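You operate a simulated robot arm through the tools that you are given. There is no shell and no other tool. Be economical: measure what you need, move in short steps, check, and stop when the job is done.

You run a simulated robot arm. Do the job below in one go: nothing can be reset, and whatever is moved stays where it is left.

JOB
Uncover the sample bed, draw the iron specks out and cover it again.
Fine: grey lid into the green outline meanwhile; block magnet put back.

Only the result counts: the job must be done as asked and must still hold three seconds after the hand-in. Knocking over, shifting, dropping, spilling or breaking anything else fails it. A push-on lid holds only when it is set on centred and level and pressed home; a screw cap is set on level and turned clockwise until tight.

ROBOT AND FRAMES
A 7-joint arm with a two-finger parallel gripper, fixed in place. Base frame: the origin is at the foot of the arm, x ahead of it, y to its left, z up. Readings come in m, rad, newtons and seconds.
With the tool pointing down near the work surface it reaches from about 0.3 to 0.7 m from the base axis. Its first joint turns from -1.152 to 1.152 rad. Payload 1.57 kg.
The tool frame sits at the grasp point between the pads (the TCP): z along the fingers, y along the line on which they close. The tips reach 0.03 m beyond it. Largest opening 0.11 m; finger width 0.024, thickness 0.012; the body of the gripper, 0.048 by 0.112 m, starts 0.078 m behind the TCP.
Orientation is told as [roll, pitch, yaw] about the base's x, y, z axes, in that order, counted from this pose: with the fingers straight down and closing along the base's y, the tool's x points along the base's -x, its y along +y and its z along -z.

CONTROLS
- The arm moves only by the tool apply_moves. Its arguments are lists of equal length, an entry for each row: "delta_pos": the shift along the tool's x, y, z in units of 25 mm (1.0 is 25 mm), a list of three; "dr": the turn, a rotation vector about the tool's x, y, z in units of 5 degrees (1.0 is 5 degrees), a list of three. In form: {"delta_pos": [[tx, ty, tz], ...], "dr": [[rx, ry, rz], ...]}. A call has 1 to 10 rows; each row shifts and turns the commanded pose from where the row before left it, along the tool's axes as they then stand. "grip" is the finger opening in cm, from 0 to 11, set as the call begins (left out, the last holds). A call with a number of a shift or a turn outside -1 to 1 is refused whole. Rows are played at 5 a second. More than 0.05 m and 0.15 rad between two rows, or a gripper value outside its range, and nothing of the call is played. A pose out of reach is approached as far as the arm can. The call stops where the force on the tool passes 40 N (or 10 N more than at its start, if that is more) or the arm is blocked; 0.2 s more then pass. Each finger travels about 0.108 m/s and halts on what it meets, pressing with about 21 N; the grip force reading is that of the motor and also rises with nothing between the fingers. The clock runs only during rows and for 0.2 s after the last one: add rows that do not move to give the fingers time. It gives the time, the measured TCP pose, the force on the tool (base axes), the opening and the grip force at its end, in the units of the frame above (readings bear some noise).
- Cameras (640 x 400 px; columns grow to the right, rows downward): "scene" is fixed at [0.1621, -0.4146, 1.3707]; the picture's right is [0.67, -0.75, 0.00], its down [-0.63, -0.56, -0.54] and it looks along [0.40, 0.36, -0.84] (base axes); focal length 255 px, centre (320, 200). "wrist" rides on the gripper at [-0.036, 0, -0.08] in the tool frame; the picture's right is [0.00, -1.00, 0.00], its down [0.97, 0.00, -0.24] and it looks along [0.24, 0.00, 0.97] (tool axes); focal length 218 px, centre (320, 200). There is no depth. A picture from a camera that has moved, and an enlarged one, comes with that camera's place and axes in the base frame and with its lens.
- camera(camera): a new picture of that camera. The clock stands still meanwhile.
- enlarge(camera, box): a new picture of the part [left, top, right, bottom] of that camera's present view, enlarged. The clock stands still meanwhile.
- finish_job(): hands the job in; it is judged then, once.

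Work in short steps. Places have to be worked out from the pictures, the camera data and where the tool is seen: move nearer, look again, correct. Check each grasp and each placing, and mend what went wrong. You have 120 turns and 68 pictures in all, those below and enlarged ones among them. Open the gripper and draw the arm clear of the work before you hand the job in, unless the task says otherwise; then end with one line.

The tools are called after "Call:" as name(argument=value, ...) on one line, values as JSON. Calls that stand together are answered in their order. apply_moves: Moves the arm, as the interface text tells. Its arguments: {"type":"object","properties":{"delta_pos":{"type":"array","items":{"type":"array","items":{"type":"number"}}},"dr":{"type":"array","items":{"type":"array","items":{"type":"number"}}},"grip":{"type":"number"}},"required":["delta_pos","dr"]} The other tools are called the same way: camera (camera) takes a picture; enlarge (camera, box) takes an enlarged picture of a part of a camera's view; finish_job () hands the job in.

At the start:

```text
time_s: 0.0
tcp_pos: [0.2994, -0.2097, 1.0962]
ee_rot: [0.0, 0.001, 0.0]
ft_force: [-0.7, 0.3, 0.4]
width: 0.11
gripper_force: 0.0
```

scene: 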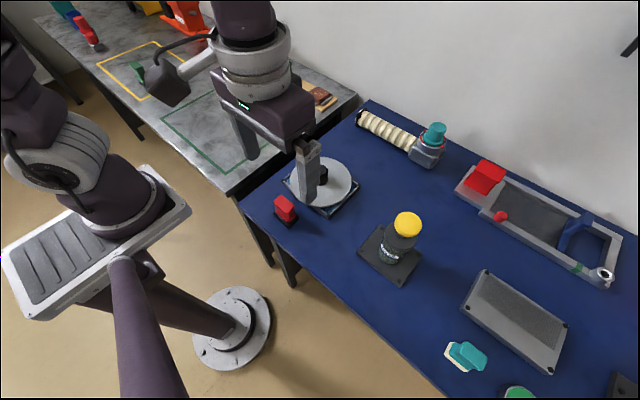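
wrist: 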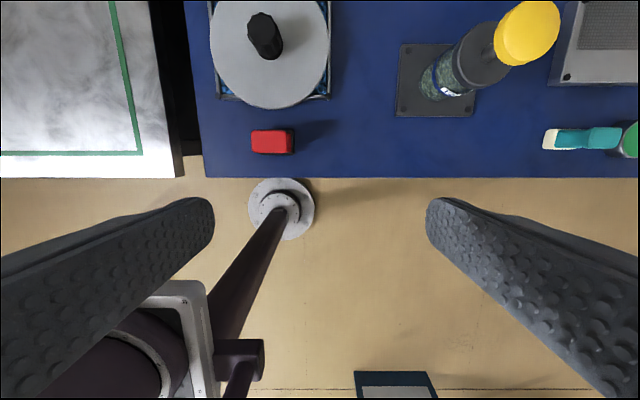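

I'll look closely at the bed with its grey lid, the red block next to it and the green outline before I move.

Call:
enlarge(camera="scene", box=[230, 80, 430, 300])

Call:
enlarge(camera="scene", box=[420, 130, 640, 400])

Call:
enlarge(camera="scene", box=[40, 0, 360, 200])

Call:
enlarge(camera="wrist", box=[180, 0, 380, 180])

```text
1.82 times, centred on (330, 190) of scene
camera zoom: at [0.1621, -0.4146, 1.3707], right [0.67, -0.75, 0.0], down [-0.63, -0.56, -0.54], along [0.4, 0.36, -0.84], focal length 463 px, centre (302, 218)
```

zoom: 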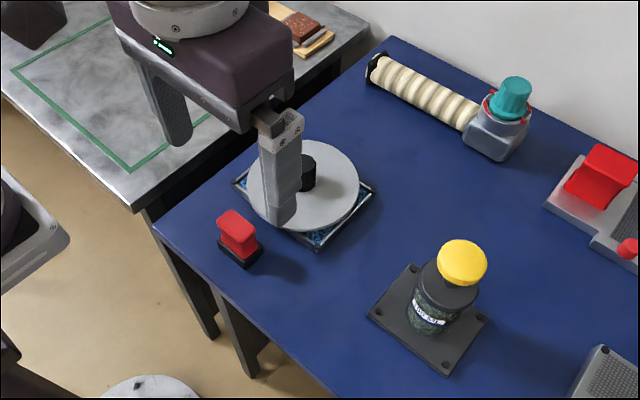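

```text
1.48 times, centred on (530, 265) of scene
camera zoom: at [0.1621, -0.4146, 1.3707], right [0.67, -0.75, 0.0], down [-0.63, -0.56, -0.54], along [0.4, 0.36, -0.84], focal length 377 px, centre (9, 104)
```

zoom: 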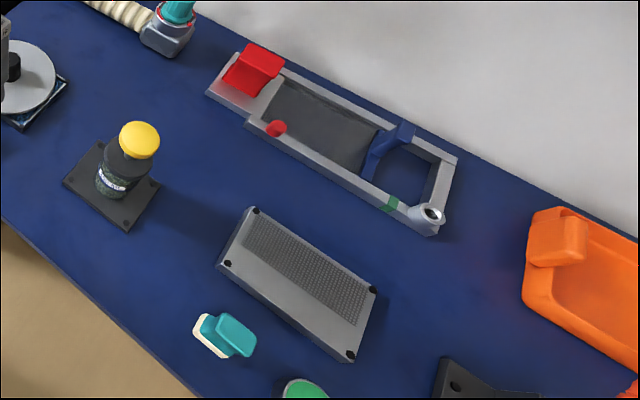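

```text
2.00 times, centred on (200, 100) of scene
camera zoom: at [0.1621, -0.4146, 1.3707], right [0.67, -0.75, 0.0], down [-0.63, -0.56, -0.54], along [0.4, 0.36, -0.84], focal length 510 px, centre (560, 400)
```

zoom: 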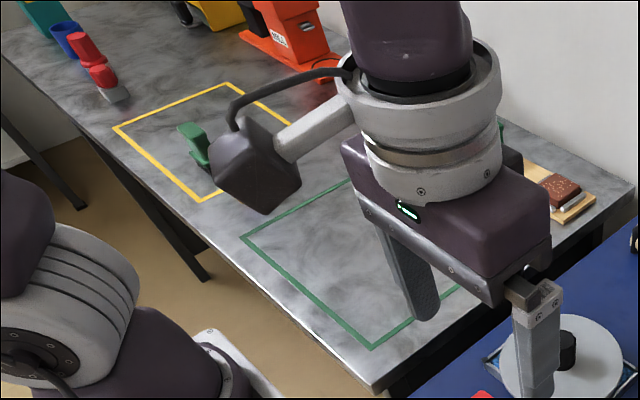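

```text
2.22 times, centred on (280, 90) of wrist
camera zoom: at [0.3346, -0.2107, 1.1772], right [0.0, -1.0, 0.0], down [-0.97, 0.0, 0.24], along [-0.24, 0.0, -0.97], focal length 485 px, centre (409, 444)
```

zoom: 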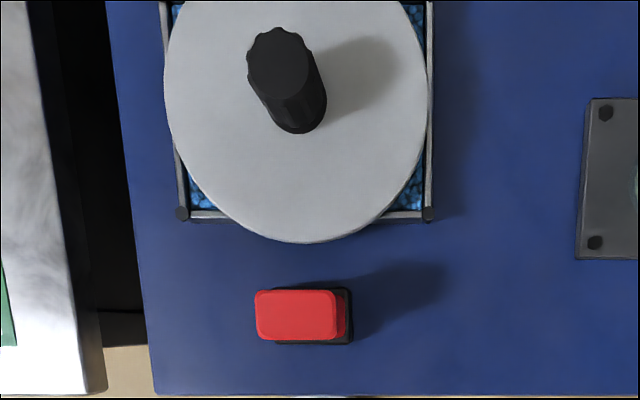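

The grey round lid with the black knob sits at about (0.475, -0.139). The red-handled block next to it, at about (0.34, -0.137), is the likely magnet. I'll move above the bed for a better view.

Call:
apply_moves(delta_pos=[[-0.8, 0.56, 0.2], [-0.8, 0.56, 0.2], [-0.8, 0.56, 0.2], [-0.8, 0.56, 0.2], [-0.8, 0.56, 0.2], [0, 0, 0]], dr=[[0, 0, 0], [0, 0, 0], [0, 0, 0], [0, 0, 0], [0, 0, 0], [0, 0, 0]])

Call:
camera(camera="wrist")

Call:
camera(camera="scene")

```text
time_s: 1.4
tcp_pos: [0.3989, -0.1417, 1.0712]
ee_rot: [-0.002, 0.0, -0.001]
ft_force: [0.5, 0.4, 0.1]
width: 0.1102
gripper_force: 0.2
```

```text
61 pictures are left
camera wrist: at [0.4346, -0.1412, 1.1516], right [0.0, -1.0, 0.0], down [-0.97, 0.0, 0.24], along [-0.24, 0.0, -0.97], focal length 218 px, centre (320, 200)
```

wrist: 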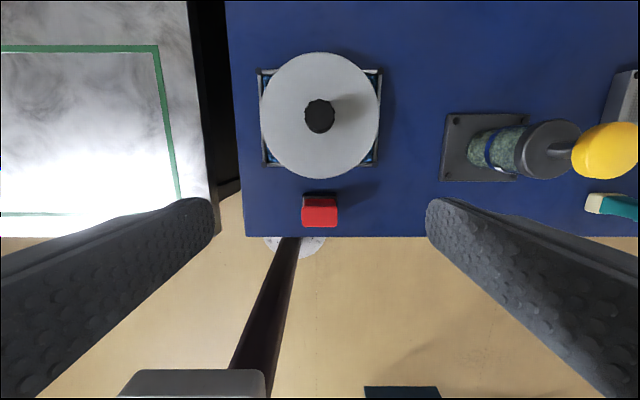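

```text
60 pictures are left
```

scene: 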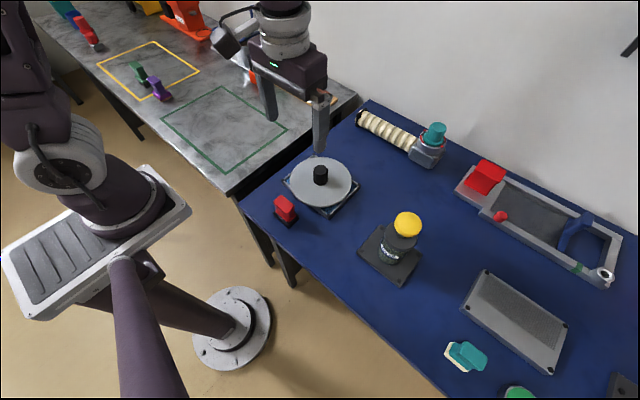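

The green outline is empty and spans about x 0.32–0.57, y 0.09–0.44. Next I'll zoom in on the lid knob and the magnet.

Call:
enlarge(camera="wrist", box=[240, 40, 400, 240])

Call:
enlarge(camera="scene", box=[250, 140, 370, 240])

```text
2.00 times, centred on (320, 140) of wrist
camera zoom: at [0.4346, -0.1412, 1.1516], right [0.0, -1.0, 0.0], down [-0.97, 0.0, 0.24], along [-0.24, 0.0, -0.97], focal length 436 px, centre (320, 320)
```

zoom: 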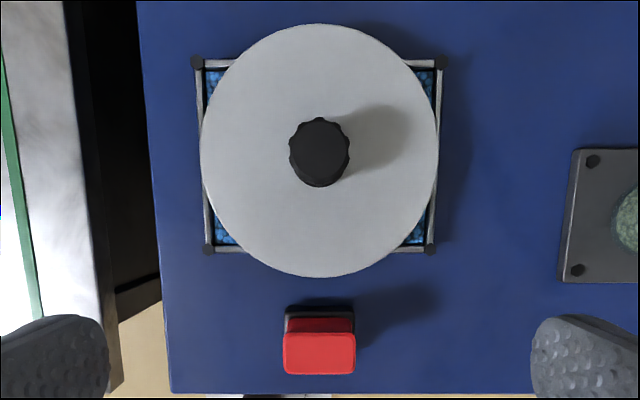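

```text
4.00 times, centred on (310, 190) of scene
camera zoom: at [0.1621, -0.4146, 1.3707], right [0.67, -0.75, 0.0], down [-0.63, -0.56, -0.54], along [0.4, 0.36, -0.84], focal length 1019 px, centre (360, 240)
```

zoom: 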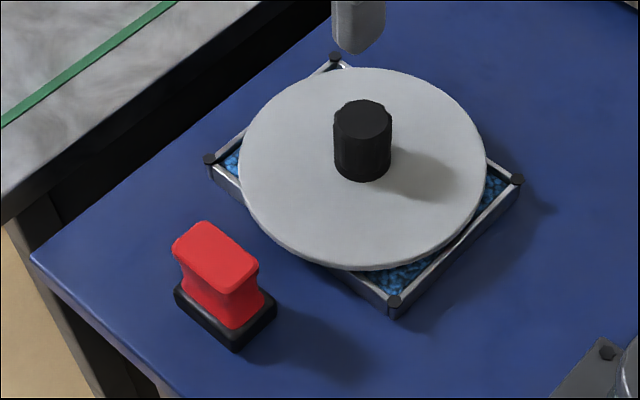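

Knob centre is about (0.470, -0.141) with its top at about z 0.873 and a diameter of about 0.037. The disc top is at about z 0.822. I'll move above the knob and check the alignment.

Call:
apply_moves(delta_pos=[[-0.95, 0, 0.5], [-0.95, 0, 0.5], [-0.95, 0, 1.0], [0, 0, 1.0], [0, 0, 1.0], [0, 0, 0.5], [0, 0, 0]], dr=[[0, 0, 0], [0, 0, 0], [0, 0, 0], [0, 0, 0], [0, 0, 0], [0, 0, 0], [0, 0, 0]], grip=8)

Call:
camera(camera="wrist")

Call:
enlarge(camera="scene", box=[250, 120, 390, 240])

```text
time_s: 3.0
tcp_pos: [0.4708, -0.1413, 0.9572]
ee_rot: [0.0, 0.001, -0.001]
ft_force: [-0.6, -0.2, -0.1]
width: 0.0802
gripper_force: 0.0
```

```text
57 pictures are left
camera wrist: at [0.5065, -0.1412, 1.0386], right [0.0, -1.0, 0.0], down [-0.97, 0.0, 0.24], along [-0.24, 0.0, -0.97], focal length 218 px, centre (320, 200)
```

wrist: 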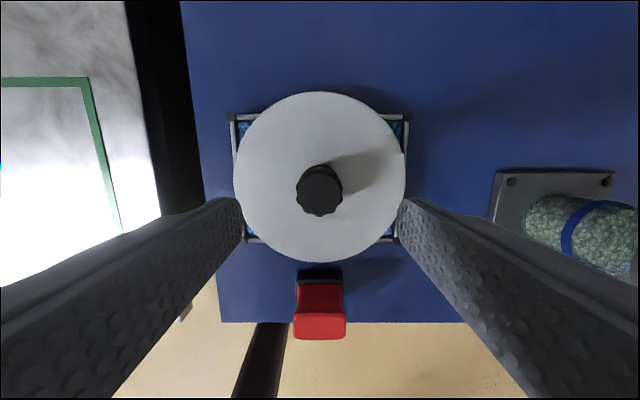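

```text
3.33 times, centred on (320, 180) of scene
camera zoom: at [0.1621, -0.4146, 1.3707], right [0.67, -0.75, 0.0], down [-0.63, -0.56, -0.54], along [0.4, 0.36, -0.84], focal length 849 px, centre (320, 267)
```

zoom: 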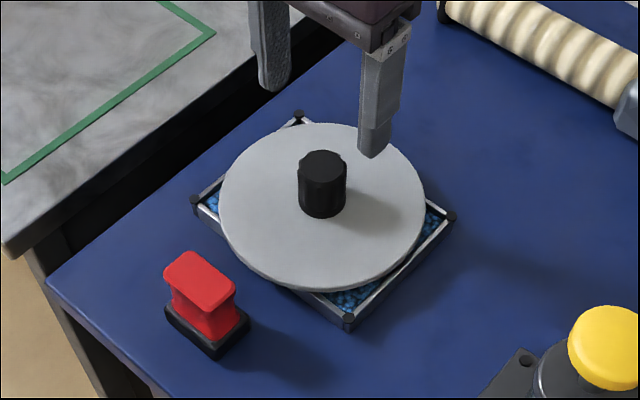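

The knob is centred under the TCP at about x 0.472. I'll descend to z of about 0.862 and close.

Call:
apply_moves(delta_pos=[[-0.05, 0, 1.0], [0, 0, 1.0], [0, 0, 1.0], [0, 0, 0.8], [0, 0, 0]], dr=[[0, 0, 0], [0, 0, 0], [0, 0, 0], [0, 0, 0], [0, 0, 0]])

Call:
apply_moves(delta_pos=[[0, 0, 0], [0, 0, 0], [0, 0, 0], [0, 0, 0]], dr=[[0, 0, 0], [0, 0, 0], [0, 0, 0], [0, 0, 0]], grip=0)

```text
time_s: 4.2
tcp_pos: [0.4702, -0.141, 0.8638]
ee_rot: [0.001, 0.002, 0.003]
ft_force: [-0.4, -0.4, -0.3]
width: 0.08
gripper_force: 0.1
```

```text
time_s: 5.2
tcp_pos: [0.4704, -0.1398, 0.8637]
ee_rot: [0.001, 0.0, -0.001]
ft_force: [0.0, -0.1, 0.3]
width: 0.0371
gripper_force: 20.9
```

It's gripped at a width of 0.037 m. I'll lift slowly and check.

Call:
apply_moves(delta_pos=[[0, 0, -0.2], [0, 0, -0.4], [0, 0, -0.6], [0, 0, -0.8], [0, 0, -1.0], [0, 0, -1.0], [0, 0, 0]], dr=[[0, 0, 0], [0, 0, 0], [0, 0, 0], [0, 0, 0], [0, 0, 0], [0, 0, 0], [0, 0, 0]])

Call:
camera(camera="scene")

```text
time_s: 6.8
tcp_pos: [0.4731, -0.1397, 0.9643]
ee_rot: [0.0, 0.0, 0.0]
ft_force: [0.1, -0.2, -1.2]
width: 0.037
gripper_force: 21.1
```

```text
55 pictures are left
```

scene: 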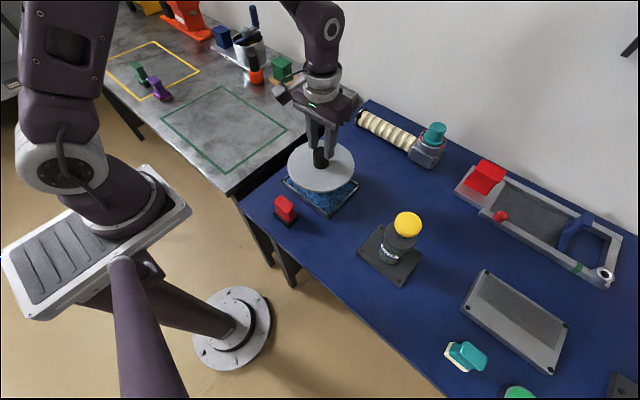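

The lid came up cleanly and the bed is open. I'll carry the lid over the green outline, centring it at about (0.44, 0.26).

Call:
apply_moves(delta_pos=[[0.08, 0.6, 0], [0.08, 1, 0], [0.08, 1, 0], [0.08, 1, 0], [0.08, 1, 0], [0.08, 1, 0], [0.08, 1, 0], [0.08, 1, 0]], dr=[[0, 0, 0], [0, 0, 0], [0, 0, 0], [0, 0, 0], [0, 0, 0], [0, 0, 0], [0, 0, 0], [0, 0, 0]])

Call:
apply_moves(delta_pos=[[0.08, 1, 0], [0.08, 1, 0], [0.08, 1, 0], [0.08, 1, 0], [0.08, 1, 0], [0.08, 1, 0], [0.08, 1, 0], [0.08, 1, 0], [0, 0.4, 0], [0, 0, 0]], dr=[[0, 0, 0], [0, 0, 0], [0, 0, 0], [0, 0, 0], [0, 0, 0], [0, 0, 0], [0, 0, 0], [0, 0, 0], [0, 0, 0], [0, 0, 0]])

Call:
camera(camera="scene")

Call:
camera(camera="wrist")

```text
time_s: 8.6
tcp_pos: [0.4553, 0.0491, 0.9643]
ee_rot: [-0.001, 0.0, 0.0]
ft_force: [-0.4, -0.9, -1.2]
width: 0.0369
gripper_force: 21.5
```

```text
time_s: 10.8
tcp_pos: [0.4392, 0.2601, 0.9639]
ee_rot: [0.001, 0.001, 0.001]
ft_force: [-0.4, 0.6, -1.3]
width: 0.0367
gripper_force: 21.1
```

```text
54 pictures are left
```

scene: 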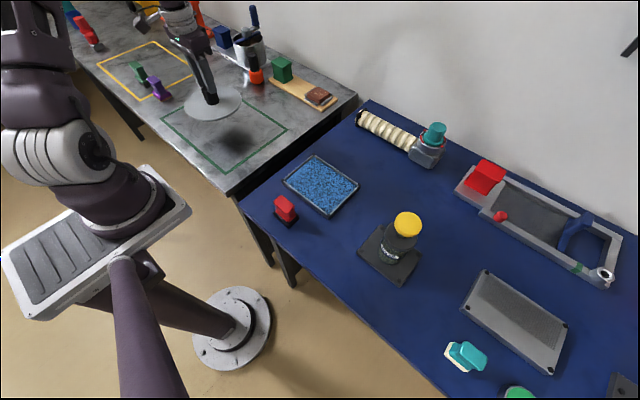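

```text
53 pictures are left
camera wrist: at [0.4753, 0.2594, 1.0454], right [0.0, -1.0, 0.0], down [-0.97, 0.0, 0.24], along [-0.24, 0.0, -0.97], focal length 218 px, centre (320, 200)
```

wrist: 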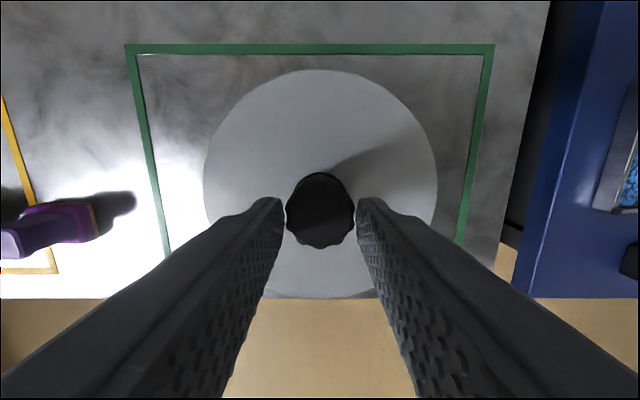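

The lid is well inside the outline, so I'll lower it to just above the table.

Call:
apply_moves(delta_pos=[[0, 0, 1], [0, 0, 1], [0, 0, 1], [0, 0, 0.6], [0, 0, 0.3], [0, 0, 0]], dr=[[0, 0, 0], [0, 0, 0], [0, 0, 0], [0, 0, 0], [0, 0, 0], [0, 0, 0]])

Call:
apply_moves(delta_pos=[[0, 0, 0.2], [0, 0, 0.2], [0, 0, 0.1], [0, 0, 0]], dr=[[0, 0, 0], [0, 0, 0], [0, 0, 0], [0, 0, 0]])

Call:
enlarge(camera="scene", box=[150, 60, 300, 180])

```text
time_s: 12.2
tcp_pos: [0.4395, 0.2615, 0.866]
ee_rot: [0.002, -0.003, 0.0]
ft_force: [3.2, 4.9, 32.3]
width: 0.0368
gripper_force: 20.8
```

```text
time_s: 13.0
tcp_pos: [0.4386, 0.2599, 0.8557]
ee_rot: [0.001, -0.001, 0.0]
ft_force: [-2.9, -1.7, 12.7]
width: 0.0367
gripper_force: 21.2
stopped in row 4: the force on the tool passed its limit (the readings are from after the stop); the commanded pose is now the measured one
```

```text
3.33 times, centred on (225, 120) of scene
camera zoom: at [0.1618, -0.4147, 1.3706], right [0.67, -0.75, 0.0], down [-0.63, -0.56, -0.54], along [0.4, 0.36, -0.84], focal length 849 px, centre (637, 467)
```

zoom: 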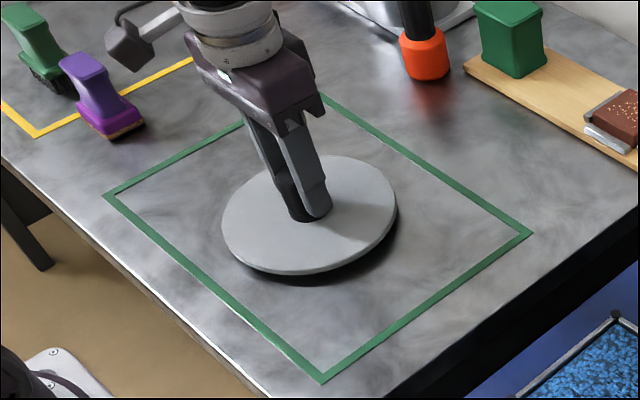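

The lid touched the table at TCP z of about 0.866, and the fingers then slid a little down the knob. It rests level inside the outline, so I'll release and rise.

Call:
apply_moves(delta_pos=[[0, 0, -0.1], [0, 0, 0], [0, 0, 0]], dr=[[0, 0, 0], [0, 0, 0], [0, 0, 0]], grip=8)

Call:
apply_moves(delta_pos=[[0, 0, -0.5], [0, 0, -1], [0, 0, -1], [0, 0, -1], [0, 0, -1], [0, 0, 0]], dr=[[0, 0, 0], [0, 0, 0], [0, 0, 0], [0, 0, 0], [0, 0, 0], [0, 0, 0]])

Call:
camera(camera="wrist")

Call:
enlarge(camera="scene", box=[150, 60, 300, 180])

```text
time_s: 13.8
tcp_pos: [0.4397, 0.2598, 0.8572]
ee_rot: [-0.001, 0.001, 0.001]
ft_force: [-0.7, -0.2, -0.7]
width: 0.0801
gripper_force: 0.0
```

```text
time_s: 15.2
tcp_pos: [0.4374, 0.258, 0.9703]
ee_rot: [-0.001, 0.001, 0.0]
ft_force: [0.6, -0.7, 0.4]
width: 0.08
gripper_force: 0.1
```

```text
51 pictures are left
camera wrist: at [0.4741, 0.2576, 1.05], right [0.0, -1.0, 0.0], down [-0.97, 0.0, 0.24], along [-0.24, 0.0, -0.97], focal length 218 px, centre (320, 200)
```

wrist: 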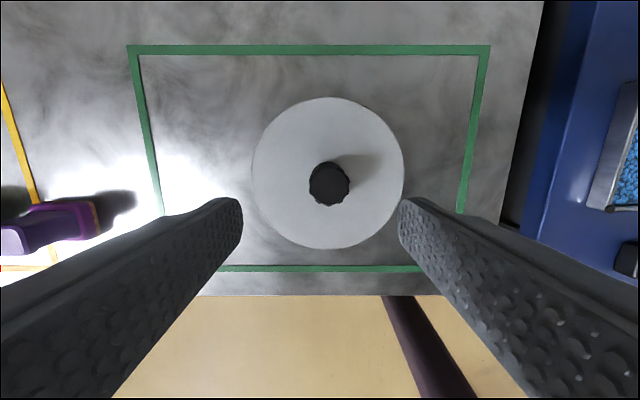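

```text
3.33 times, centred on (225, 120) of scene
camera zoom: at [0.1621, -0.4146, 1.3707], right [0.67, -0.75, 0.0], down [-0.63, -0.56, -0.54], along [0.4, 0.36, -0.84], focal length 849 px, centre (637, 467)
```

zoom: 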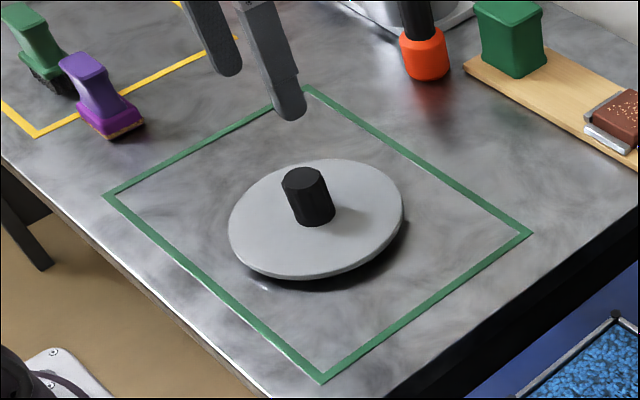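

The lid rests level in the outline, with its knob at about (0.442, 0.251). Next I'll go back to look at the open bed and the magnet.

Call:
apply_moves(delta_pos=[[0, -1, -0.2], [0, -1, -0.2], [0, -1, -0.2], [0, -1, -0.2], [0, -1, -0.2], [0, -1, 0], [0, -1, 0], [0, -1, 0]], dr=[[0, 0, 0], [0, 0, 0], [0, 0, 0], [0, 0, 0], [0, 0, 0], [0, 0, 0], [0, 0, 0], [0, 0, 0]])

Call:
apply_moves(delta_pos=[[0.4, -1, 0], [0.4, -1, 0], [0.4, -1, 0], [0.4, -1, 0], [0.4, -1, 0], [0.4, -1, 0], [0.4, -1, 0], [0.3, -0.76, 0], [0, 0, 0]], dr=[[0, 0, 0], [0, 0, 0], [0, 0, 0], [0, 0, 0], [0, 0, 0], [0, 0, 0], [0, 0, 0], [0, 0, 0], [0, 0, 0]])

Call:
enlarge(camera="wrist", box=[200, 40, 440, 280])

Call:
enlarge(camera="scene", box=[250, 140, 370, 240])

```text
time_s: 17.0
tcp_pos: [0.439, 0.0573, 0.9939]
ee_rot: [0.0, -0.001, 0.0]
ft_force: [1.1, -0.3, 0.2]
width: 0.0798
gripper_force: 0.1
```

```text
time_s: 19.0
tcp_pos: [0.3605, -0.1354, 0.9932]
ee_rot: [-0.001, 0.0, 0.0]
ft_force: [-0.1, 0.4, -0.6]
width: 0.0799
gripper_force: 0.0
```

```text
1.67 times, centred on (320, 160) of wrist
camera zoom: at [0.3967, -0.1352, 1.0743], right [0.0, -1.0, 0.0], down [-0.97, 0.0, 0.24], along [-0.24, 0.0, -0.97], focal length 364 px, centre (320, 267)
```

zoom: 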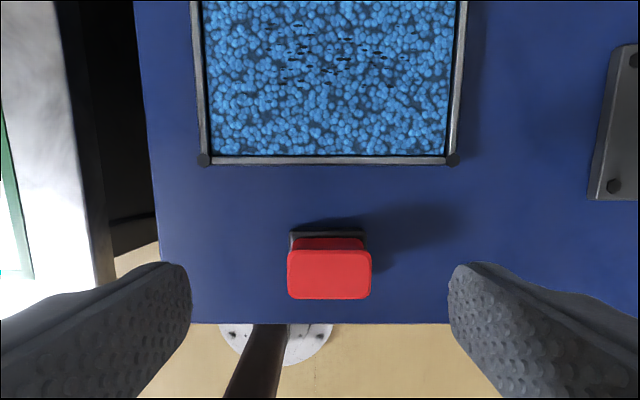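

```text
4.00 times, centred on (310, 190) of scene
camera zoom: at [0.1621, -0.4146, 1.3707], right [0.67, -0.75, 0.0], down [-0.63, -0.56, -0.54], along [0.4, 0.36, -0.84], focal length 1019 px, centre (360, 240)
```

zoom: 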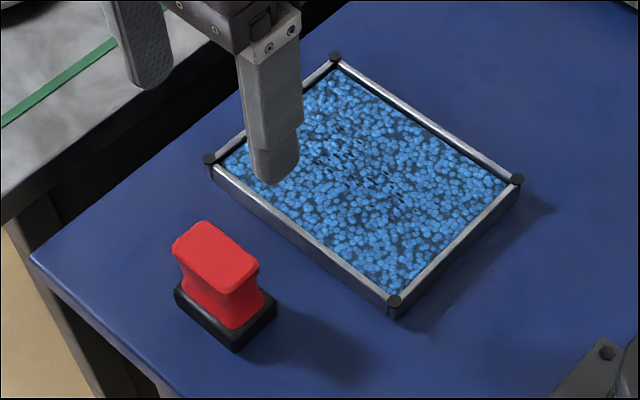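

The specks are dark flecks around the middle of the bed, at about x 0.45–0.50, y -0.19 to -0.10. The magnet is centred at about (0.341, -0.140) with a 50 × 28 mm handle. I'll align over it and go part of the way down.

Call:
apply_moves(delta_pos=[[0.4, -0.1, 0.5], [0.38, -0.1, 0.9], [0, 0, 1], [0, 0, 1], [0, 0, 0]], dr=[[0, 0, 0], [0, 0, 0], [0, 0, 0], [0, 0, 0], [0, 0, 0]])

Call:
camera(camera="wrist")

Call:
enlarge(camera="scene", box=[250, 140, 370, 240])

```text
time_s: 20.2
tcp_pos: [0.3427, -0.1389, 0.9088]
ee_rot: [0.0, 0.0, 0.001]
ft_force: [-0.7, -0.1, 0.1]
width: 0.0802
gripper_force: 0.0
```

```text
47 pictures are left
camera wrist: at [0.379, -0.141, 0.9897], right [0.0, -1.0, 0.0], down [-0.97, 0.0, 0.24], along [-0.24, 0.0, -0.97], focal length 218 px, centre (320, 200)
```

wrist: 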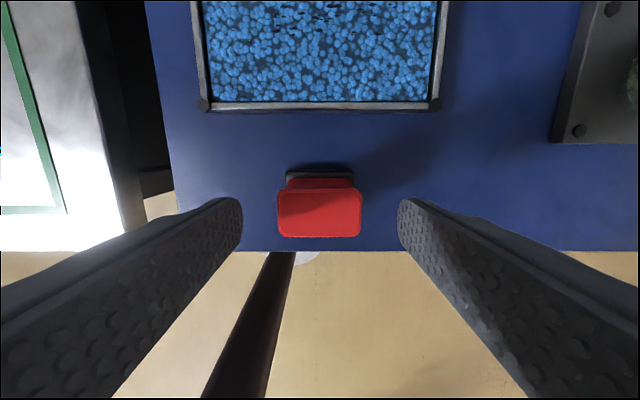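

```text
4.00 times, centred on (310, 190) of scene
camera zoom: at [0.1621, -0.4146, 1.3707], right [0.67, -0.75, 0.0], down [-0.63, -0.56, -0.54], along [0.4, 0.36, -0.84], focal length 1019 px, centre (360, 240)
```

zoom: 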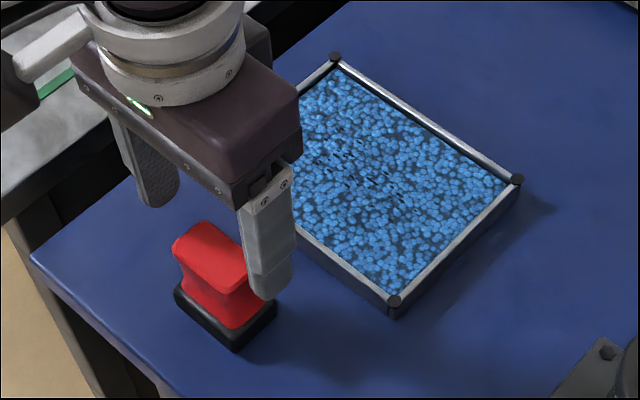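

The magnet handle is centred between the fingers. I'll lower to z of about 0.85 and grip.

Call:
apply_moves(delta_pos=[[0.05, 0, 1], [0, 0, 0.9], [0, 0, 0.45], [0, 0, 0]], dr=[[0, 0, 0], [0, 0, 0], [0, 0, 0], [0, 0, 0]])

Call:
apply_moves(delta_pos=[[0, 0, 0], [0, 0, 0], [0, 0, 0]], dr=[[0, 0, 0], [0, 0, 0], [0, 0, 0]], grip=0)

```text
time_s: 21.2
tcp_pos: [0.3425, -0.1405, 0.8514]
ee_rot: [0.002, 0.001, 0.0]
ft_force: [0.4, 0.7, -0.5]
width: 0.0794
gripper_force: 0.1
```

```text
time_s: 22.0
tcp_pos: [0.3412, -0.1393, 0.8501]
ee_rot: [-0.001, 0.0, -0.001]
ft_force: [-0.2, -0.4, -0.2]
width: 0.0555
gripper_force: 20.8
```

It's gripped at 0.0555. The magnet's underside is about 0.052 below the TCP. I'll lift it and look.

Call:
apply_moves(delta_pos=[[0, 0, -0.4], [0, 0, -0.8], [0, 0, -1], [0, 0, -1], [0, 0, 0]], dr=[[0, 0, 0], [0, 0, 0], [0, 0, 0], [0, 0, 0], [0, 0, 0]])

Call:
enlarge(camera="scene", box=[250, 120, 370, 240])

Call:
enlarge(camera="wrist", box=[180, 0, 460, 240])

```text
time_s: 23.2
tcp_pos: [0.3408, -0.139, 0.9309]
ee_rot: [0.001, 0.0, -0.001]
ft_force: [0.4, -0.3, -2.0]
width: 0.0557
gripper_force: 20.6
```

```text
3.33 times, centred on (310, 180) of scene
camera zoom: at [0.1621, -0.4146, 1.3707], right [0.67, -0.75, 0.0], down [-0.63, -0.56, -0.54], along [0.4, 0.36, -0.84], focal length 849 px, centre (353, 267)
```

zoom: 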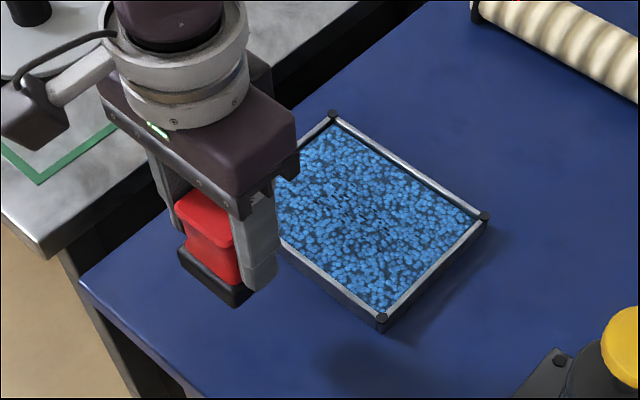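

```text
1.67 times, centred on (320, 120) of wrist
camera zoom: at [0.3768, -0.14, 1.0107], right [0.0, -1.0, 0.0], down [-0.97, 0.0, 0.24], along [-0.24, 0.0, -0.97], focal length 364 px, centre (320, 333)
```

zoom: 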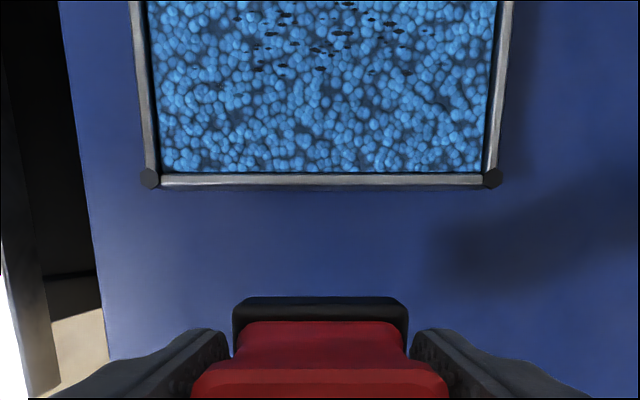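

It's held firmly. I'll move partly over the bed to see how far the specks spread.

Call:
apply_moves(delta_pos=[[-0.8, 0, -0.3], [-0.8, 0, -0.3], [-0.8, 0, 0], [0, 0, 0]], dr=[[0, 0, 0], [0, 0, 0], [0, 0, 0], [0, 0, 0]])

Call:
enlarge(camera="wrist", box=[180, 0, 460, 240])

```text
time_s: 24.2
tcp_pos: [0.4008, -0.1396, 0.9462]
ee_rot: [0.001, 0.0, 0.0]
ft_force: [0.2, 0.7, -1.8]
width: 0.0553
gripper_force: 21.0
```

```text
1.67 times, centred on (320, 120) of wrist
camera zoom: at [0.4365, -0.1398, 1.027], right [0.0, -1.0, 0.0], down [-0.97, 0.0, 0.24], along [-0.24, 0.0, -0.97], focal length 364 px, centre (320, 333)
```

zoom: 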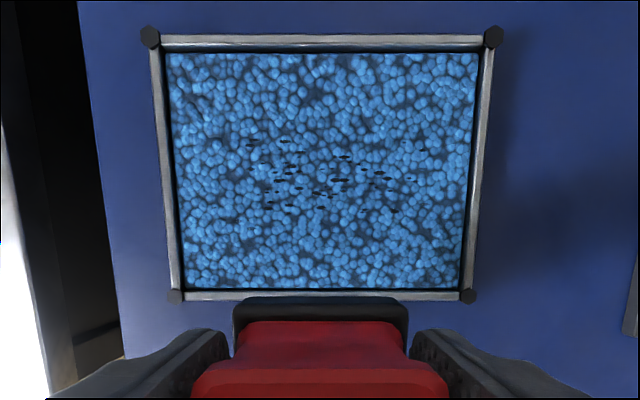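

The specks lie within about x 0.447–0.492, y -0.198 to -0.093. I'll bring the magnet over them with its underside at about z 0.828 and see whether they jump to it.

Call:
apply_moves(delta_pos=[[-0.92, 0, 0], [-0.92, 0, 0], [-0.92, 0, 0], [0, 0, 1], [0, 0, 1], [0, 0, 0.65], [0, 0, 0]], dr=[[0, 0, 0], [0, 0, 0], [0, 0, 0], [0, 0, 0], [0, 0, 0], [0, 0, 0], [0, 0, 0]])

Call:
enlarge(camera="scene", box=[270, 140, 370, 230])

Call:
enlarge(camera="wrist", box=[180, 0, 460, 240])

```text
time_s: 25.8
tcp_pos: [0.4694, -0.1396, 0.8801]
ee_rot: [-0.001, 0.0, 0.0]
ft_force: [0.4, 0.2, -0.4]
width: 0.0554
gripper_force: 20.8
```

```text
4.44 times, centred on (320, 185) of scene
camera zoom: at [0.1621, -0.4146, 1.3707], right [0.67, -0.75, 0.0], down [-0.63, -0.56, -0.54], along [0.4, 0.36, -0.84], focal length 1132 px, centre (320, 267)
```

zoom: 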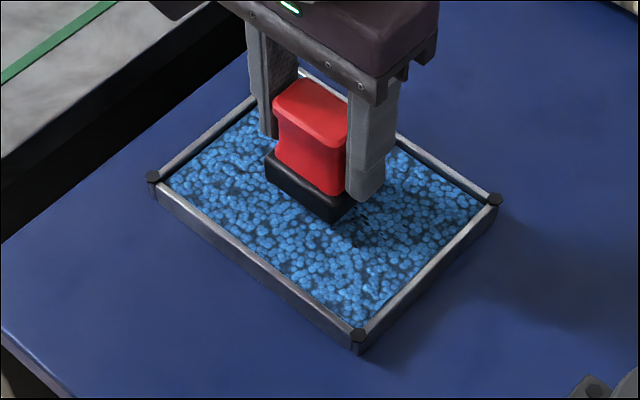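

```text
1.67 times, centred on (320, 120) of wrist
camera zoom: at [0.5053, -0.1403, 0.9595], right [0.0, -1.0, 0.0], down [-0.97, 0.0, 0.24], along [-0.24, 0.0, -0.97], focal length 364 px, centre (320, 333)
```

zoom: 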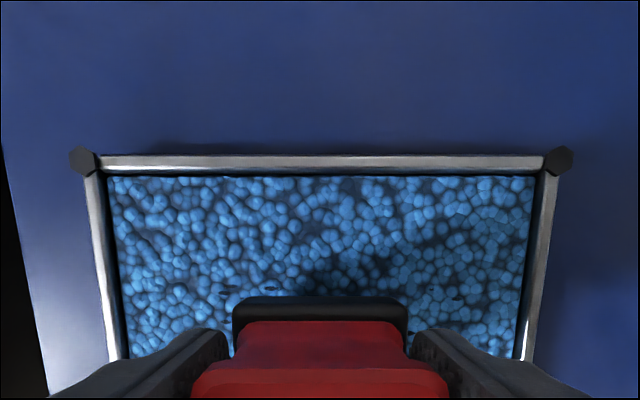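

Specks are still visible on either side of the magnet. I'll lower it gently another 8 mm while watching the force.

Call:
apply_moves(delta_pos=[[0, 0, 0.16], [0, 0, 0.16], [0, 0, 0]], dr=[[0, 0, 0], [0, 0, 0], [0, 0, 0]])

Call:
enlarge(camera="scene", box=[290, 160, 370, 230])

```text
time_s: 26.6
tcp_pos: [0.4692, -0.1388, 0.8717]
ee_rot: [0.001, 0.0, -0.001]
ft_force: [0.4, 0.0, -1.6]
width: 0.0558
gripper_force: 20.9
```

```text
5.71 times, centred on (330, 195) of scene
camera zoom: at [0.1621, -0.4146, 1.3707], right [0.67, -0.75, 0.0], down [-0.63, -0.56, -0.54], along [0.4, 0.36, -0.84], focal length 1456 px, centre (263, 229)
```

zoom: 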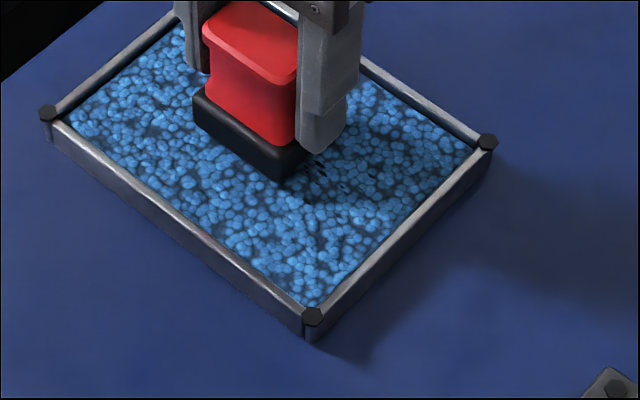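

Force is still near zero, with the underside at about z 0.820. I'll sweep slowly over the speck area, keeping inside the tray walls.

Call:
apply_moves(delta_pos=[[0, -0.55, 0], [0, -0.55, 0], [0, -0.5, 0], [0.6, 0, 0], [0, 0.55, 0], [0, 0.55, 0], [0, 0.55, 0], [0, 0.55, 0], [0, 0.5, 0], [0, 0.5, 0]], dr=[[0, 0, 0], [0, 0, 0], [0, 0, 0], [0, 0, 0], [0, 0, 0], [0, 0, 0], [0, 0, 0], [0, 0, 0], [0, 0, 0], [0, 0, 0]])

Call:
apply_moves(delta_pos=[[-0.6, 0, 0], [-0.6, 0, 0], [0, -0.55, 0], [0, -0.55, 0], [0, -0.55, 0], [0, -0.55, 0], [0, -0.5, 0], [0, -0.5, 0], [0, 0, 0]], dr=[[0, 0, 0], [0, 0, 0], [0, 0, 0], [0, 0, 0], [0, 0, 0], [0, 0, 0], [0, 0, 0], [0, 0, 0], [0, 0, 0]])

Call:
enlarge(camera="scene", box=[270, 140, 370, 230])

```text
time_s: 28.8
tcp_pos: [0.4556, -0.0979, 0.8727]
ee_rot: [-0.001, 0.0, 0.001]
ft_force: [-0.5, -0.8, -1.4]
width: 0.0555
gripper_force: 21.0
```

```text
time_s: 30.8
tcp_pos: [0.4848, -0.181, 0.871]
ee_rot: [0.001, 0.0, -0.001]
ft_force: [0.1, -0.5, -1.3]
width: 0.0552
gripper_force: 21.2
```

```text
4.44 times, centred on (320, 185) of scene
camera zoom: at [0.1621, -0.4146, 1.3707], right [0.67, -0.75, 0.0], down [-0.63, -0.56, -0.54], along [0.4, 0.36, -0.84], focal length 1132 px, centre (320, 267)
```

zoom: 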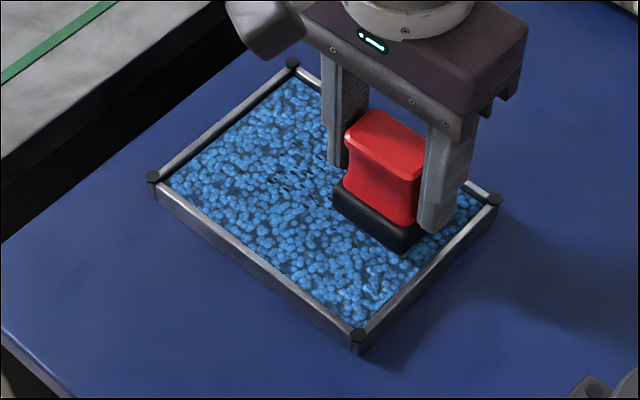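

The specks are still there, so the gap is still too large. I'll recentre and lower in small steps, watching the force.

Call:
apply_moves(delta_pos=[[0.3, 0.8, 0], [0.3, 0.84, 0], [0, 0, 0.08], [0, 0, 0.08], [0, 0, 0]], dr=[[0, 0, 0], [0, 0, 0], [0, 0, 0], [0, 0, 0], [0, 0, 0]])

Call:
apply_moves(delta_pos=[[0, 0, 0.06], [0, 0, 0.06], [0, 0, 0]], dr=[[0, 0, 0], [0, 0, 0], [0, 0, 0]])

Call:
enlarge(camera="scene", box=[290, 160, 370, 230])

```text
time_s: 32.0
tcp_pos: [0.4699, -0.1371, 0.8669]
ee_rot: [0.001, -0.001, -0.001]
ft_force: [-0.9, 0.2, -1.7]
width: 0.0557
gripper_force: 20.9
```

```text
time_s: 32.8
tcp_pos: [0.47, -0.1381, 0.8645]
ee_rot: [0.001, -0.004, 0.0]
ft_force: [3.0, 3.2, 18.4]
width: 0.0556
gripper_force: 21.2
```

```text
5.71 times, centred on (330, 195) of scene
camera zoom: at [0.1619, -0.4144, 1.3707], right [0.67, -0.75, 0.0], down [-0.63, -0.56, -0.54], along [0.4, 0.36, -0.84], focal length 1456 px, centre (263, 229)
```

zoom: 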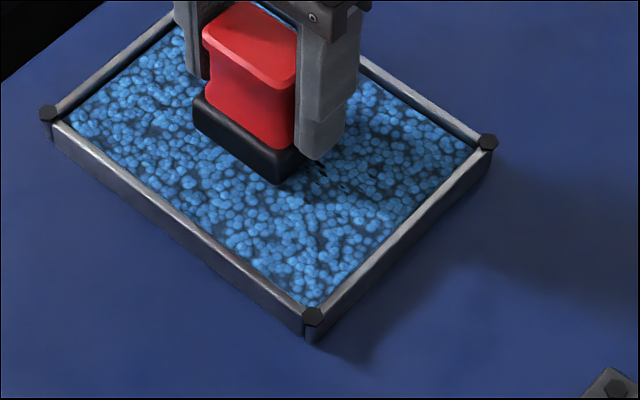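

It touched the surface at TCP z of about 0.865. I'll lift straight up and see whether the specks under the magnet were taken.

Call:
apply_moves(delta_pos=[[0, 0, -0.2], [0, 0, -0.8], [0, 0, -1], [0, 0, -1], [0.8, 0, 0], [0.8, 0, 0], [0.8, 0, 0], [0, 0, 0]], dr=[[0, 0, 0], [0, 0, 0], [0, 0, 0], [0, 0, 0], [0, 0, 0], [0, 0, 0], [0, 0, 0], [0, 0, 0]])

Call:
enlarge(camera="wrist", box=[180, 0, 460, 240])

Call:
enlarge(camera="scene", box=[250, 120, 370, 240])

```text
time_s: 34.6
tcp_pos: [0.41, -0.1372, 0.9412]
ee_rot: [0.001, 0.0, 0.0]
ft_force: [0.9, -0.1, -1.6]
width: 0.0554
gripper_force: 21.0
```

```text
1.67 times, centred on (320, 120) of wrist
camera zoom: at [0.4462, -0.1383, 1.0222], right [0.0, -1.0, 0.0], down [-0.97, 0.0, 0.24], along [-0.24, 0.0, -0.97], focal length 364 px, centre (320, 333)
```

zoom: 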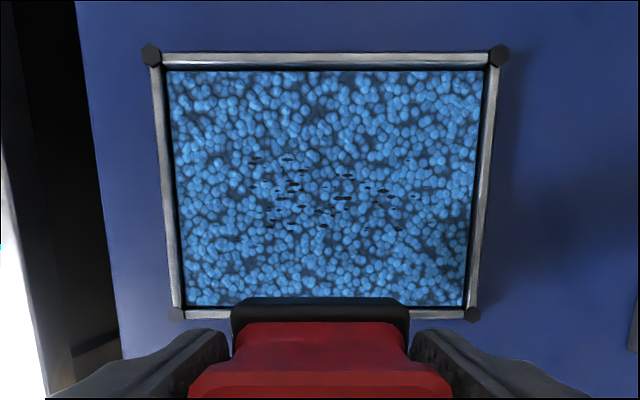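

```text
3.33 times, centred on (310, 180) of scene
camera zoom: at [0.1621, -0.4146, 1.3707], right [0.67, -0.75, 0.0], down [-0.63, -0.56, -0.54], along [0.4, 0.36, -0.84], focal length 849 px, centre (353, 267)
```

zoom: 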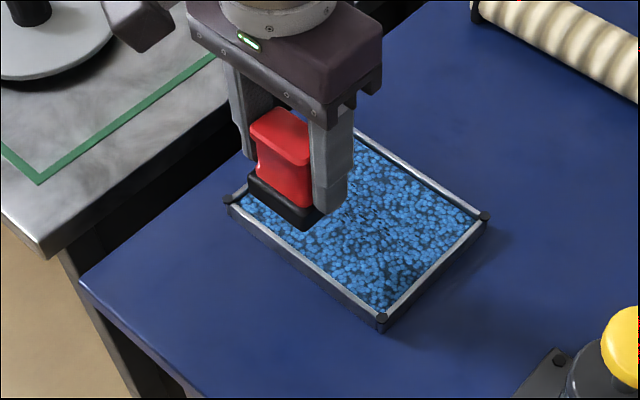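

Nothing was picked up even on contact, so the red tool may not be the magnet. Before I go on, I'll inspect the other block-like objects.

Call:
enlarge(camera="scene", box=[40, 0, 200, 110])

Call:
enlarge(camera="scene", box=[430, 320, 550, 400])

Call:
enlarge(camera="scene", box=[200, 0, 360, 120])

Call:
enlarge(camera="scene", box=[250, 170, 330, 230])

```text
3.64 times, centred on (120, 55) of scene
camera zoom: at [0.1621, -0.4146, 1.3707], right [0.67, -0.75, 0.0], down [-0.63, -0.56, -0.54], along [0.4, 0.36, -0.84], focal length 926 px, centre (1047, 727)
```

zoom: 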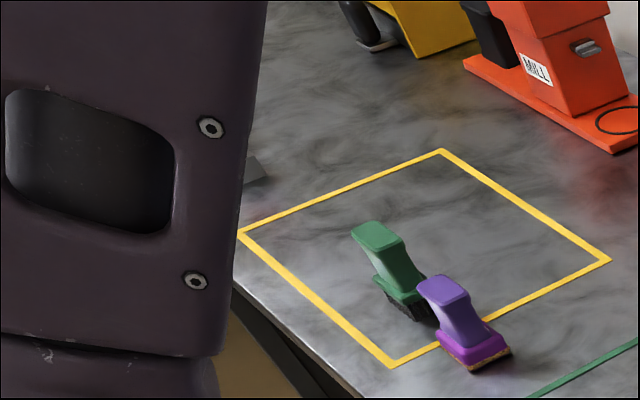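

```text
5.00 times, centred on (490, 360) of scene
camera zoom: at [0.1621, -0.4146, 1.3707], right [0.67, -0.75, 0.0], down [-0.63, -0.56, -0.54], along [0.4, 0.36, -0.84], focal length 1274 px, centre (-530, -600)
```

zoom: 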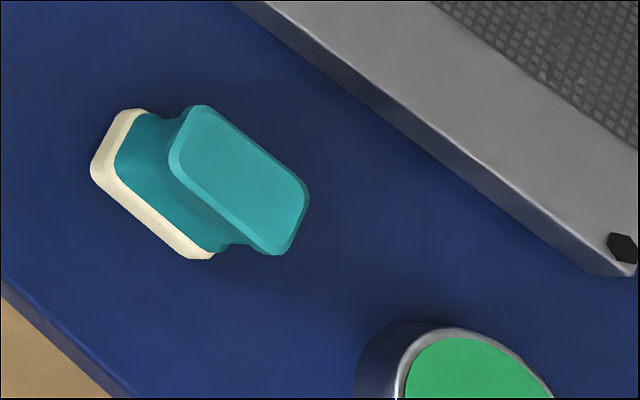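

```text
3.33 times, centred on (280, 60) of scene
camera zoom: at [0.1621, -0.4146, 1.3707], right [0.67, -0.75, 0.0], down [-0.63, -0.56, -0.54], along [0.4, 0.36, -0.84], focal length 849 px, centre (453, 667)
```

zoom: 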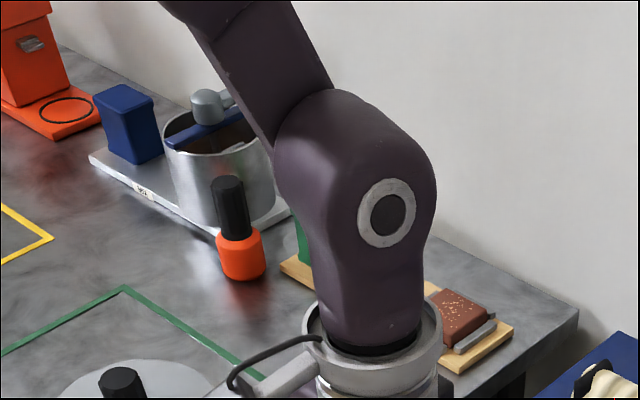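

```text
6.67 times, centred on (290, 200) of scene
camera zoom: at [0.1621, -0.4146, 1.3707], right [0.67, -0.75, 0.0], down [-0.63, -0.56, -0.54], along [0.4, 0.36, -0.84], focal length 1698 px, centre (520, 200)
```

zoom: 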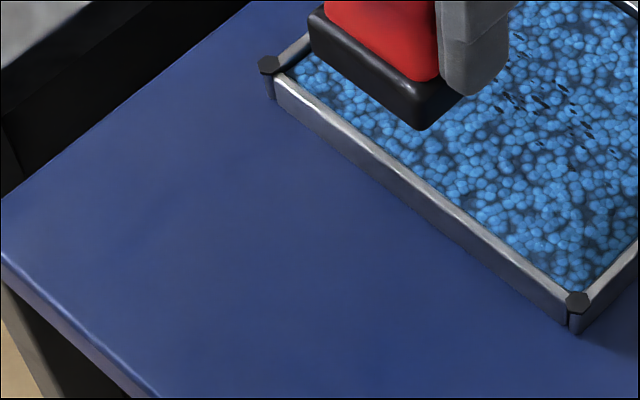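

The others look like a bristle brush, a cork block and a felt or rubber block, so the red one with the black plate is still the most plausible magnet. It may need slow strokes right at the surface, so I'll go back and sweep about 1 mm above it.

Call:
apply_moves(delta_pos=[[-0.8, 0, 0], [-0.8, 0, 0], [-0.8, 0, 0], [0, 0, 1], [0, 0, 1], [0, 0, 0.85], [0, 0, 0.05], [0, 0, 0]], dr=[[0, 0, 0], [0, 0, 0], [0, 0, 0], [0, 0, 0], [0, 0, 0], [0, 0, 0], [0, 0, 0], [0, 0, 0]])

Call:
apply_moves(delta_pos=[[0, 0, 0.04], [0, 0, 0]], dr=[[0, 0, 0], [0, 0, 0]])

```text
time_s: 36.4
tcp_pos: [0.4691, -0.1374, 0.868]
ee_rot: [-0.001, 0.0, 0.0]
ft_force: [0.0, 0.0, -1.2]
width: 0.0555
gripper_force: 21.8
```

```text
time_s: 37.0
tcp_pos: [0.4687, -0.1377, 0.8674]
ee_rot: [0.001, -0.001, 0.001]
ft_force: [0.7, -0.3, -1.7]
width: 0.0556
gripper_force: 21.1
```

I'm just above the surface, so I'll make slow strokes at this height.

Call:
apply_moves(delta_pos=[[0, -0.4, 0.02], [0, -0.4, 0], [0, -0.4, 0], [0, -0.3, 0], [0.3, 0, 0], [0.3, 0, 0], [0, 0.4, 0], [0, 0.4, 0], [0, 0.4, 0], [0, 0.4, 0]], dr=[[0, 0, 0], [0, 0, 0], [0, 0, 0], [0, 0, 0], [0, 0, 0], [0, 0, 0], [0, 0, 0], [0, 0, 0], [0, 0, 0], [0, 0, 0]])

Call:
apply_moves(delta_pos=[[0, 0.4, 0], [0, 0.4, 0], [0, 0.4, 0], [0, 0.3, 0], [-0.4, 0, 0], [-0.4, 0, 0], [-0.4, 0, 0], [0, -0.4, 0], [0, -0.4, 0], [0, -0.4, 0]], dr=[[0, 0, 0], [0, 0, 0], [0, 0, 0], [0, 0, 0], [0, 0, 0], [0, 0, 0], [0, 0, 0], [0, 0, 0], [0, 0, 0], [0, 0, 0]])

Call:
enlarge(camera="scene", box=[290, 160, 370, 230])

```text
time_s: 39.2
tcp_pos: [0.4534, -0.1348, 0.8657]
ee_rot: [-0.001, 0.001, 0.001]
ft_force: [1.0, -1.0, -1.6]
width: 0.0554
gripper_force: 20.9
```

```text
time_s: 41.4
tcp_pos: [0.4845, -0.1283, 0.8658]
ee_rot: [0.0, 0.001, 0.0]
ft_force: [-0.4, -0.8, -1.2]
width: 0.0552
gripper_force: 20.6
```

```text
5.71 times, centred on (330, 195) of scene
camera zoom: at [0.1621, -0.4146, 1.3707], right [0.67, -0.75, 0.0], down [-0.63, -0.56, -0.54], along [0.4, 0.36, -0.84], focal length 1456 px, centre (263, 229)
```

zoom: 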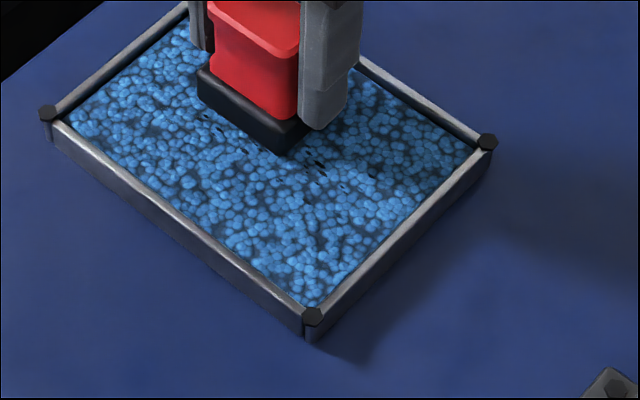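

Specks remain next to the magnet, so non-contact passes aren't enough. I'll lower to a very light contact and check the force before stroking.

Call:
apply_moves(delta_pos=[[0.3, 0, 0], [0.3, -0.2, 0.02], [0, 0, 0.02], [0, 0, 0]], dr=[[0, 0, 0], [0, 0, 0], [0, 0, 0], [0, 0, 0]])

Call:
apply_moves(delta_pos=[[0, 0, 0.02], [0, 0, 0]], dr=[[0, 0, 0], [0, 0, 0]])

```text
time_s: 42.4
tcp_pos: [0.4695, -0.134, 0.8656]
ee_rot: [0.0, -0.001, 0.001]
ft_force: [-0.9, 2.0, 10.9]
width: 0.0558
gripper_force: 20.9
```

```text
time_s: 43.0
tcp_pos: [0.4688, -0.1337, 0.8639]
ee_rot: [0.0, -0.001, 0.001]
ft_force: [-1.6, 5.5, 17.8]
width: 0.0556
gripper_force: 20.9
```

Contact is at about 18 N. I'll back off to a light touch and make slow strokes.

Call:
apply_moves(delta_pos=[[0, 0, -0.03], [0, -0.2, 0], [0, -0.2, 0], [0, -0.2, 0], [0, -0.2, 0], [0, -0.2, 0], [0, 0, 0]], dr=[[0, 0, 0], [0, 0, 0], [0, 0, 0], [0, 0, 0], [0, 0, 0], [0, 0, 0], [0, 0, 0]])

Call:
enlarge(camera="scene", box=[290, 160, 370, 230])

```text
time_s: 44.6
tcp_pos: [0.47, -0.1583, 0.8644]
ee_rot: [0.001, -0.002, -0.001]
ft_force: [-0.1, 1.2, 3.6]
width: 0.0555
gripper_force: 20.8
```

```text
5.71 times, centred on (330, 195) of scene
camera zoom: at [0.162, -0.4145, 1.3707], right [0.67, -0.75, 0.0], down [-0.63, -0.56, -0.54], along [0.4, 0.36, -0.84], focal length 1456 px, centre (263, 229)
```

zoom: 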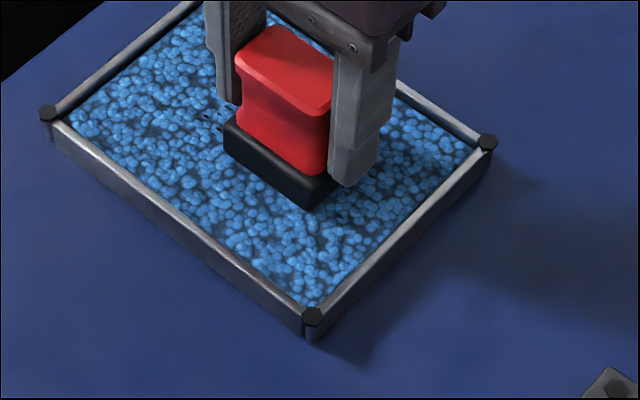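

Light contact of about 4 N holds during strokes, and the tray hasn't moved. I'll continue the stroke in contact across the whole patch.

Call:
apply_moves(delta_pos=[[0, -0.25, 0], [0, -0.25, 0], [0, -0.25, 0], [0, -0.15, 0], [0, 0.3, 0], [0, 0.3, 0], [0, 0.3, 0], [0, 0.3, 0], [0, 0.3, 0], [0, 0.3, 0]], dr=[[0, 0, 0], [0, 0, 0], [0, 0, 0], [0, 0, 0], [0, 0, 0], [0, 0, 0], [0, 0, 0], [0, 0, 0], [0, 0, 0], [0, 0, 0]])

Call:
apply_moves(delta_pos=[[0, 0.3, 0], [0, 0.3, 0], [0, 0.3, 0], [0, 0.3, 0], [0, 0.2, 0], [0, 0, 0]], dr=[[0, 0, 0], [0, 0, 0], [0, 0, 0], [0, 0, 0], [0, 0, 0], [0, 0, 0]])

Call:
enlarge(camera="scene", box=[290, 160, 370, 230])

```text
time_s: 46.8
tcp_pos: [0.47, -0.1354, 0.8654]
ee_rot: [0.0, 0.0, -0.002]
ft_force: [-1.0, 0.5, -1.2]
width: 0.0557
gripper_force: 21.0
```

```text
time_s: 48.2
tcp_pos: [0.4711, -0.1007, 0.8657]
ee_rot: [0.0, -0.001, 0.0]
ft_force: [0.1, 0.2, 0.3]
width: 0.0555
gripper_force: 21.3
```

```text
5.71 times, centred on (330, 195) of scene
camera zoom: at [0.1621, -0.4146, 1.3707], right [0.67, -0.75, 0.0], down [-0.63, -0.56, -0.54], along [0.4, 0.36, -0.84], focal length 1456 px, centre (263, 229)
```

zoom: 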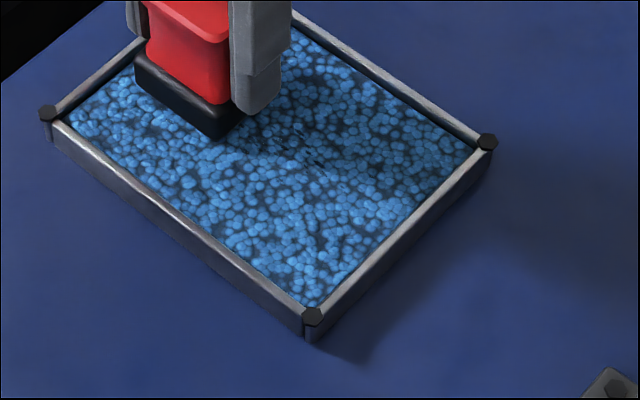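

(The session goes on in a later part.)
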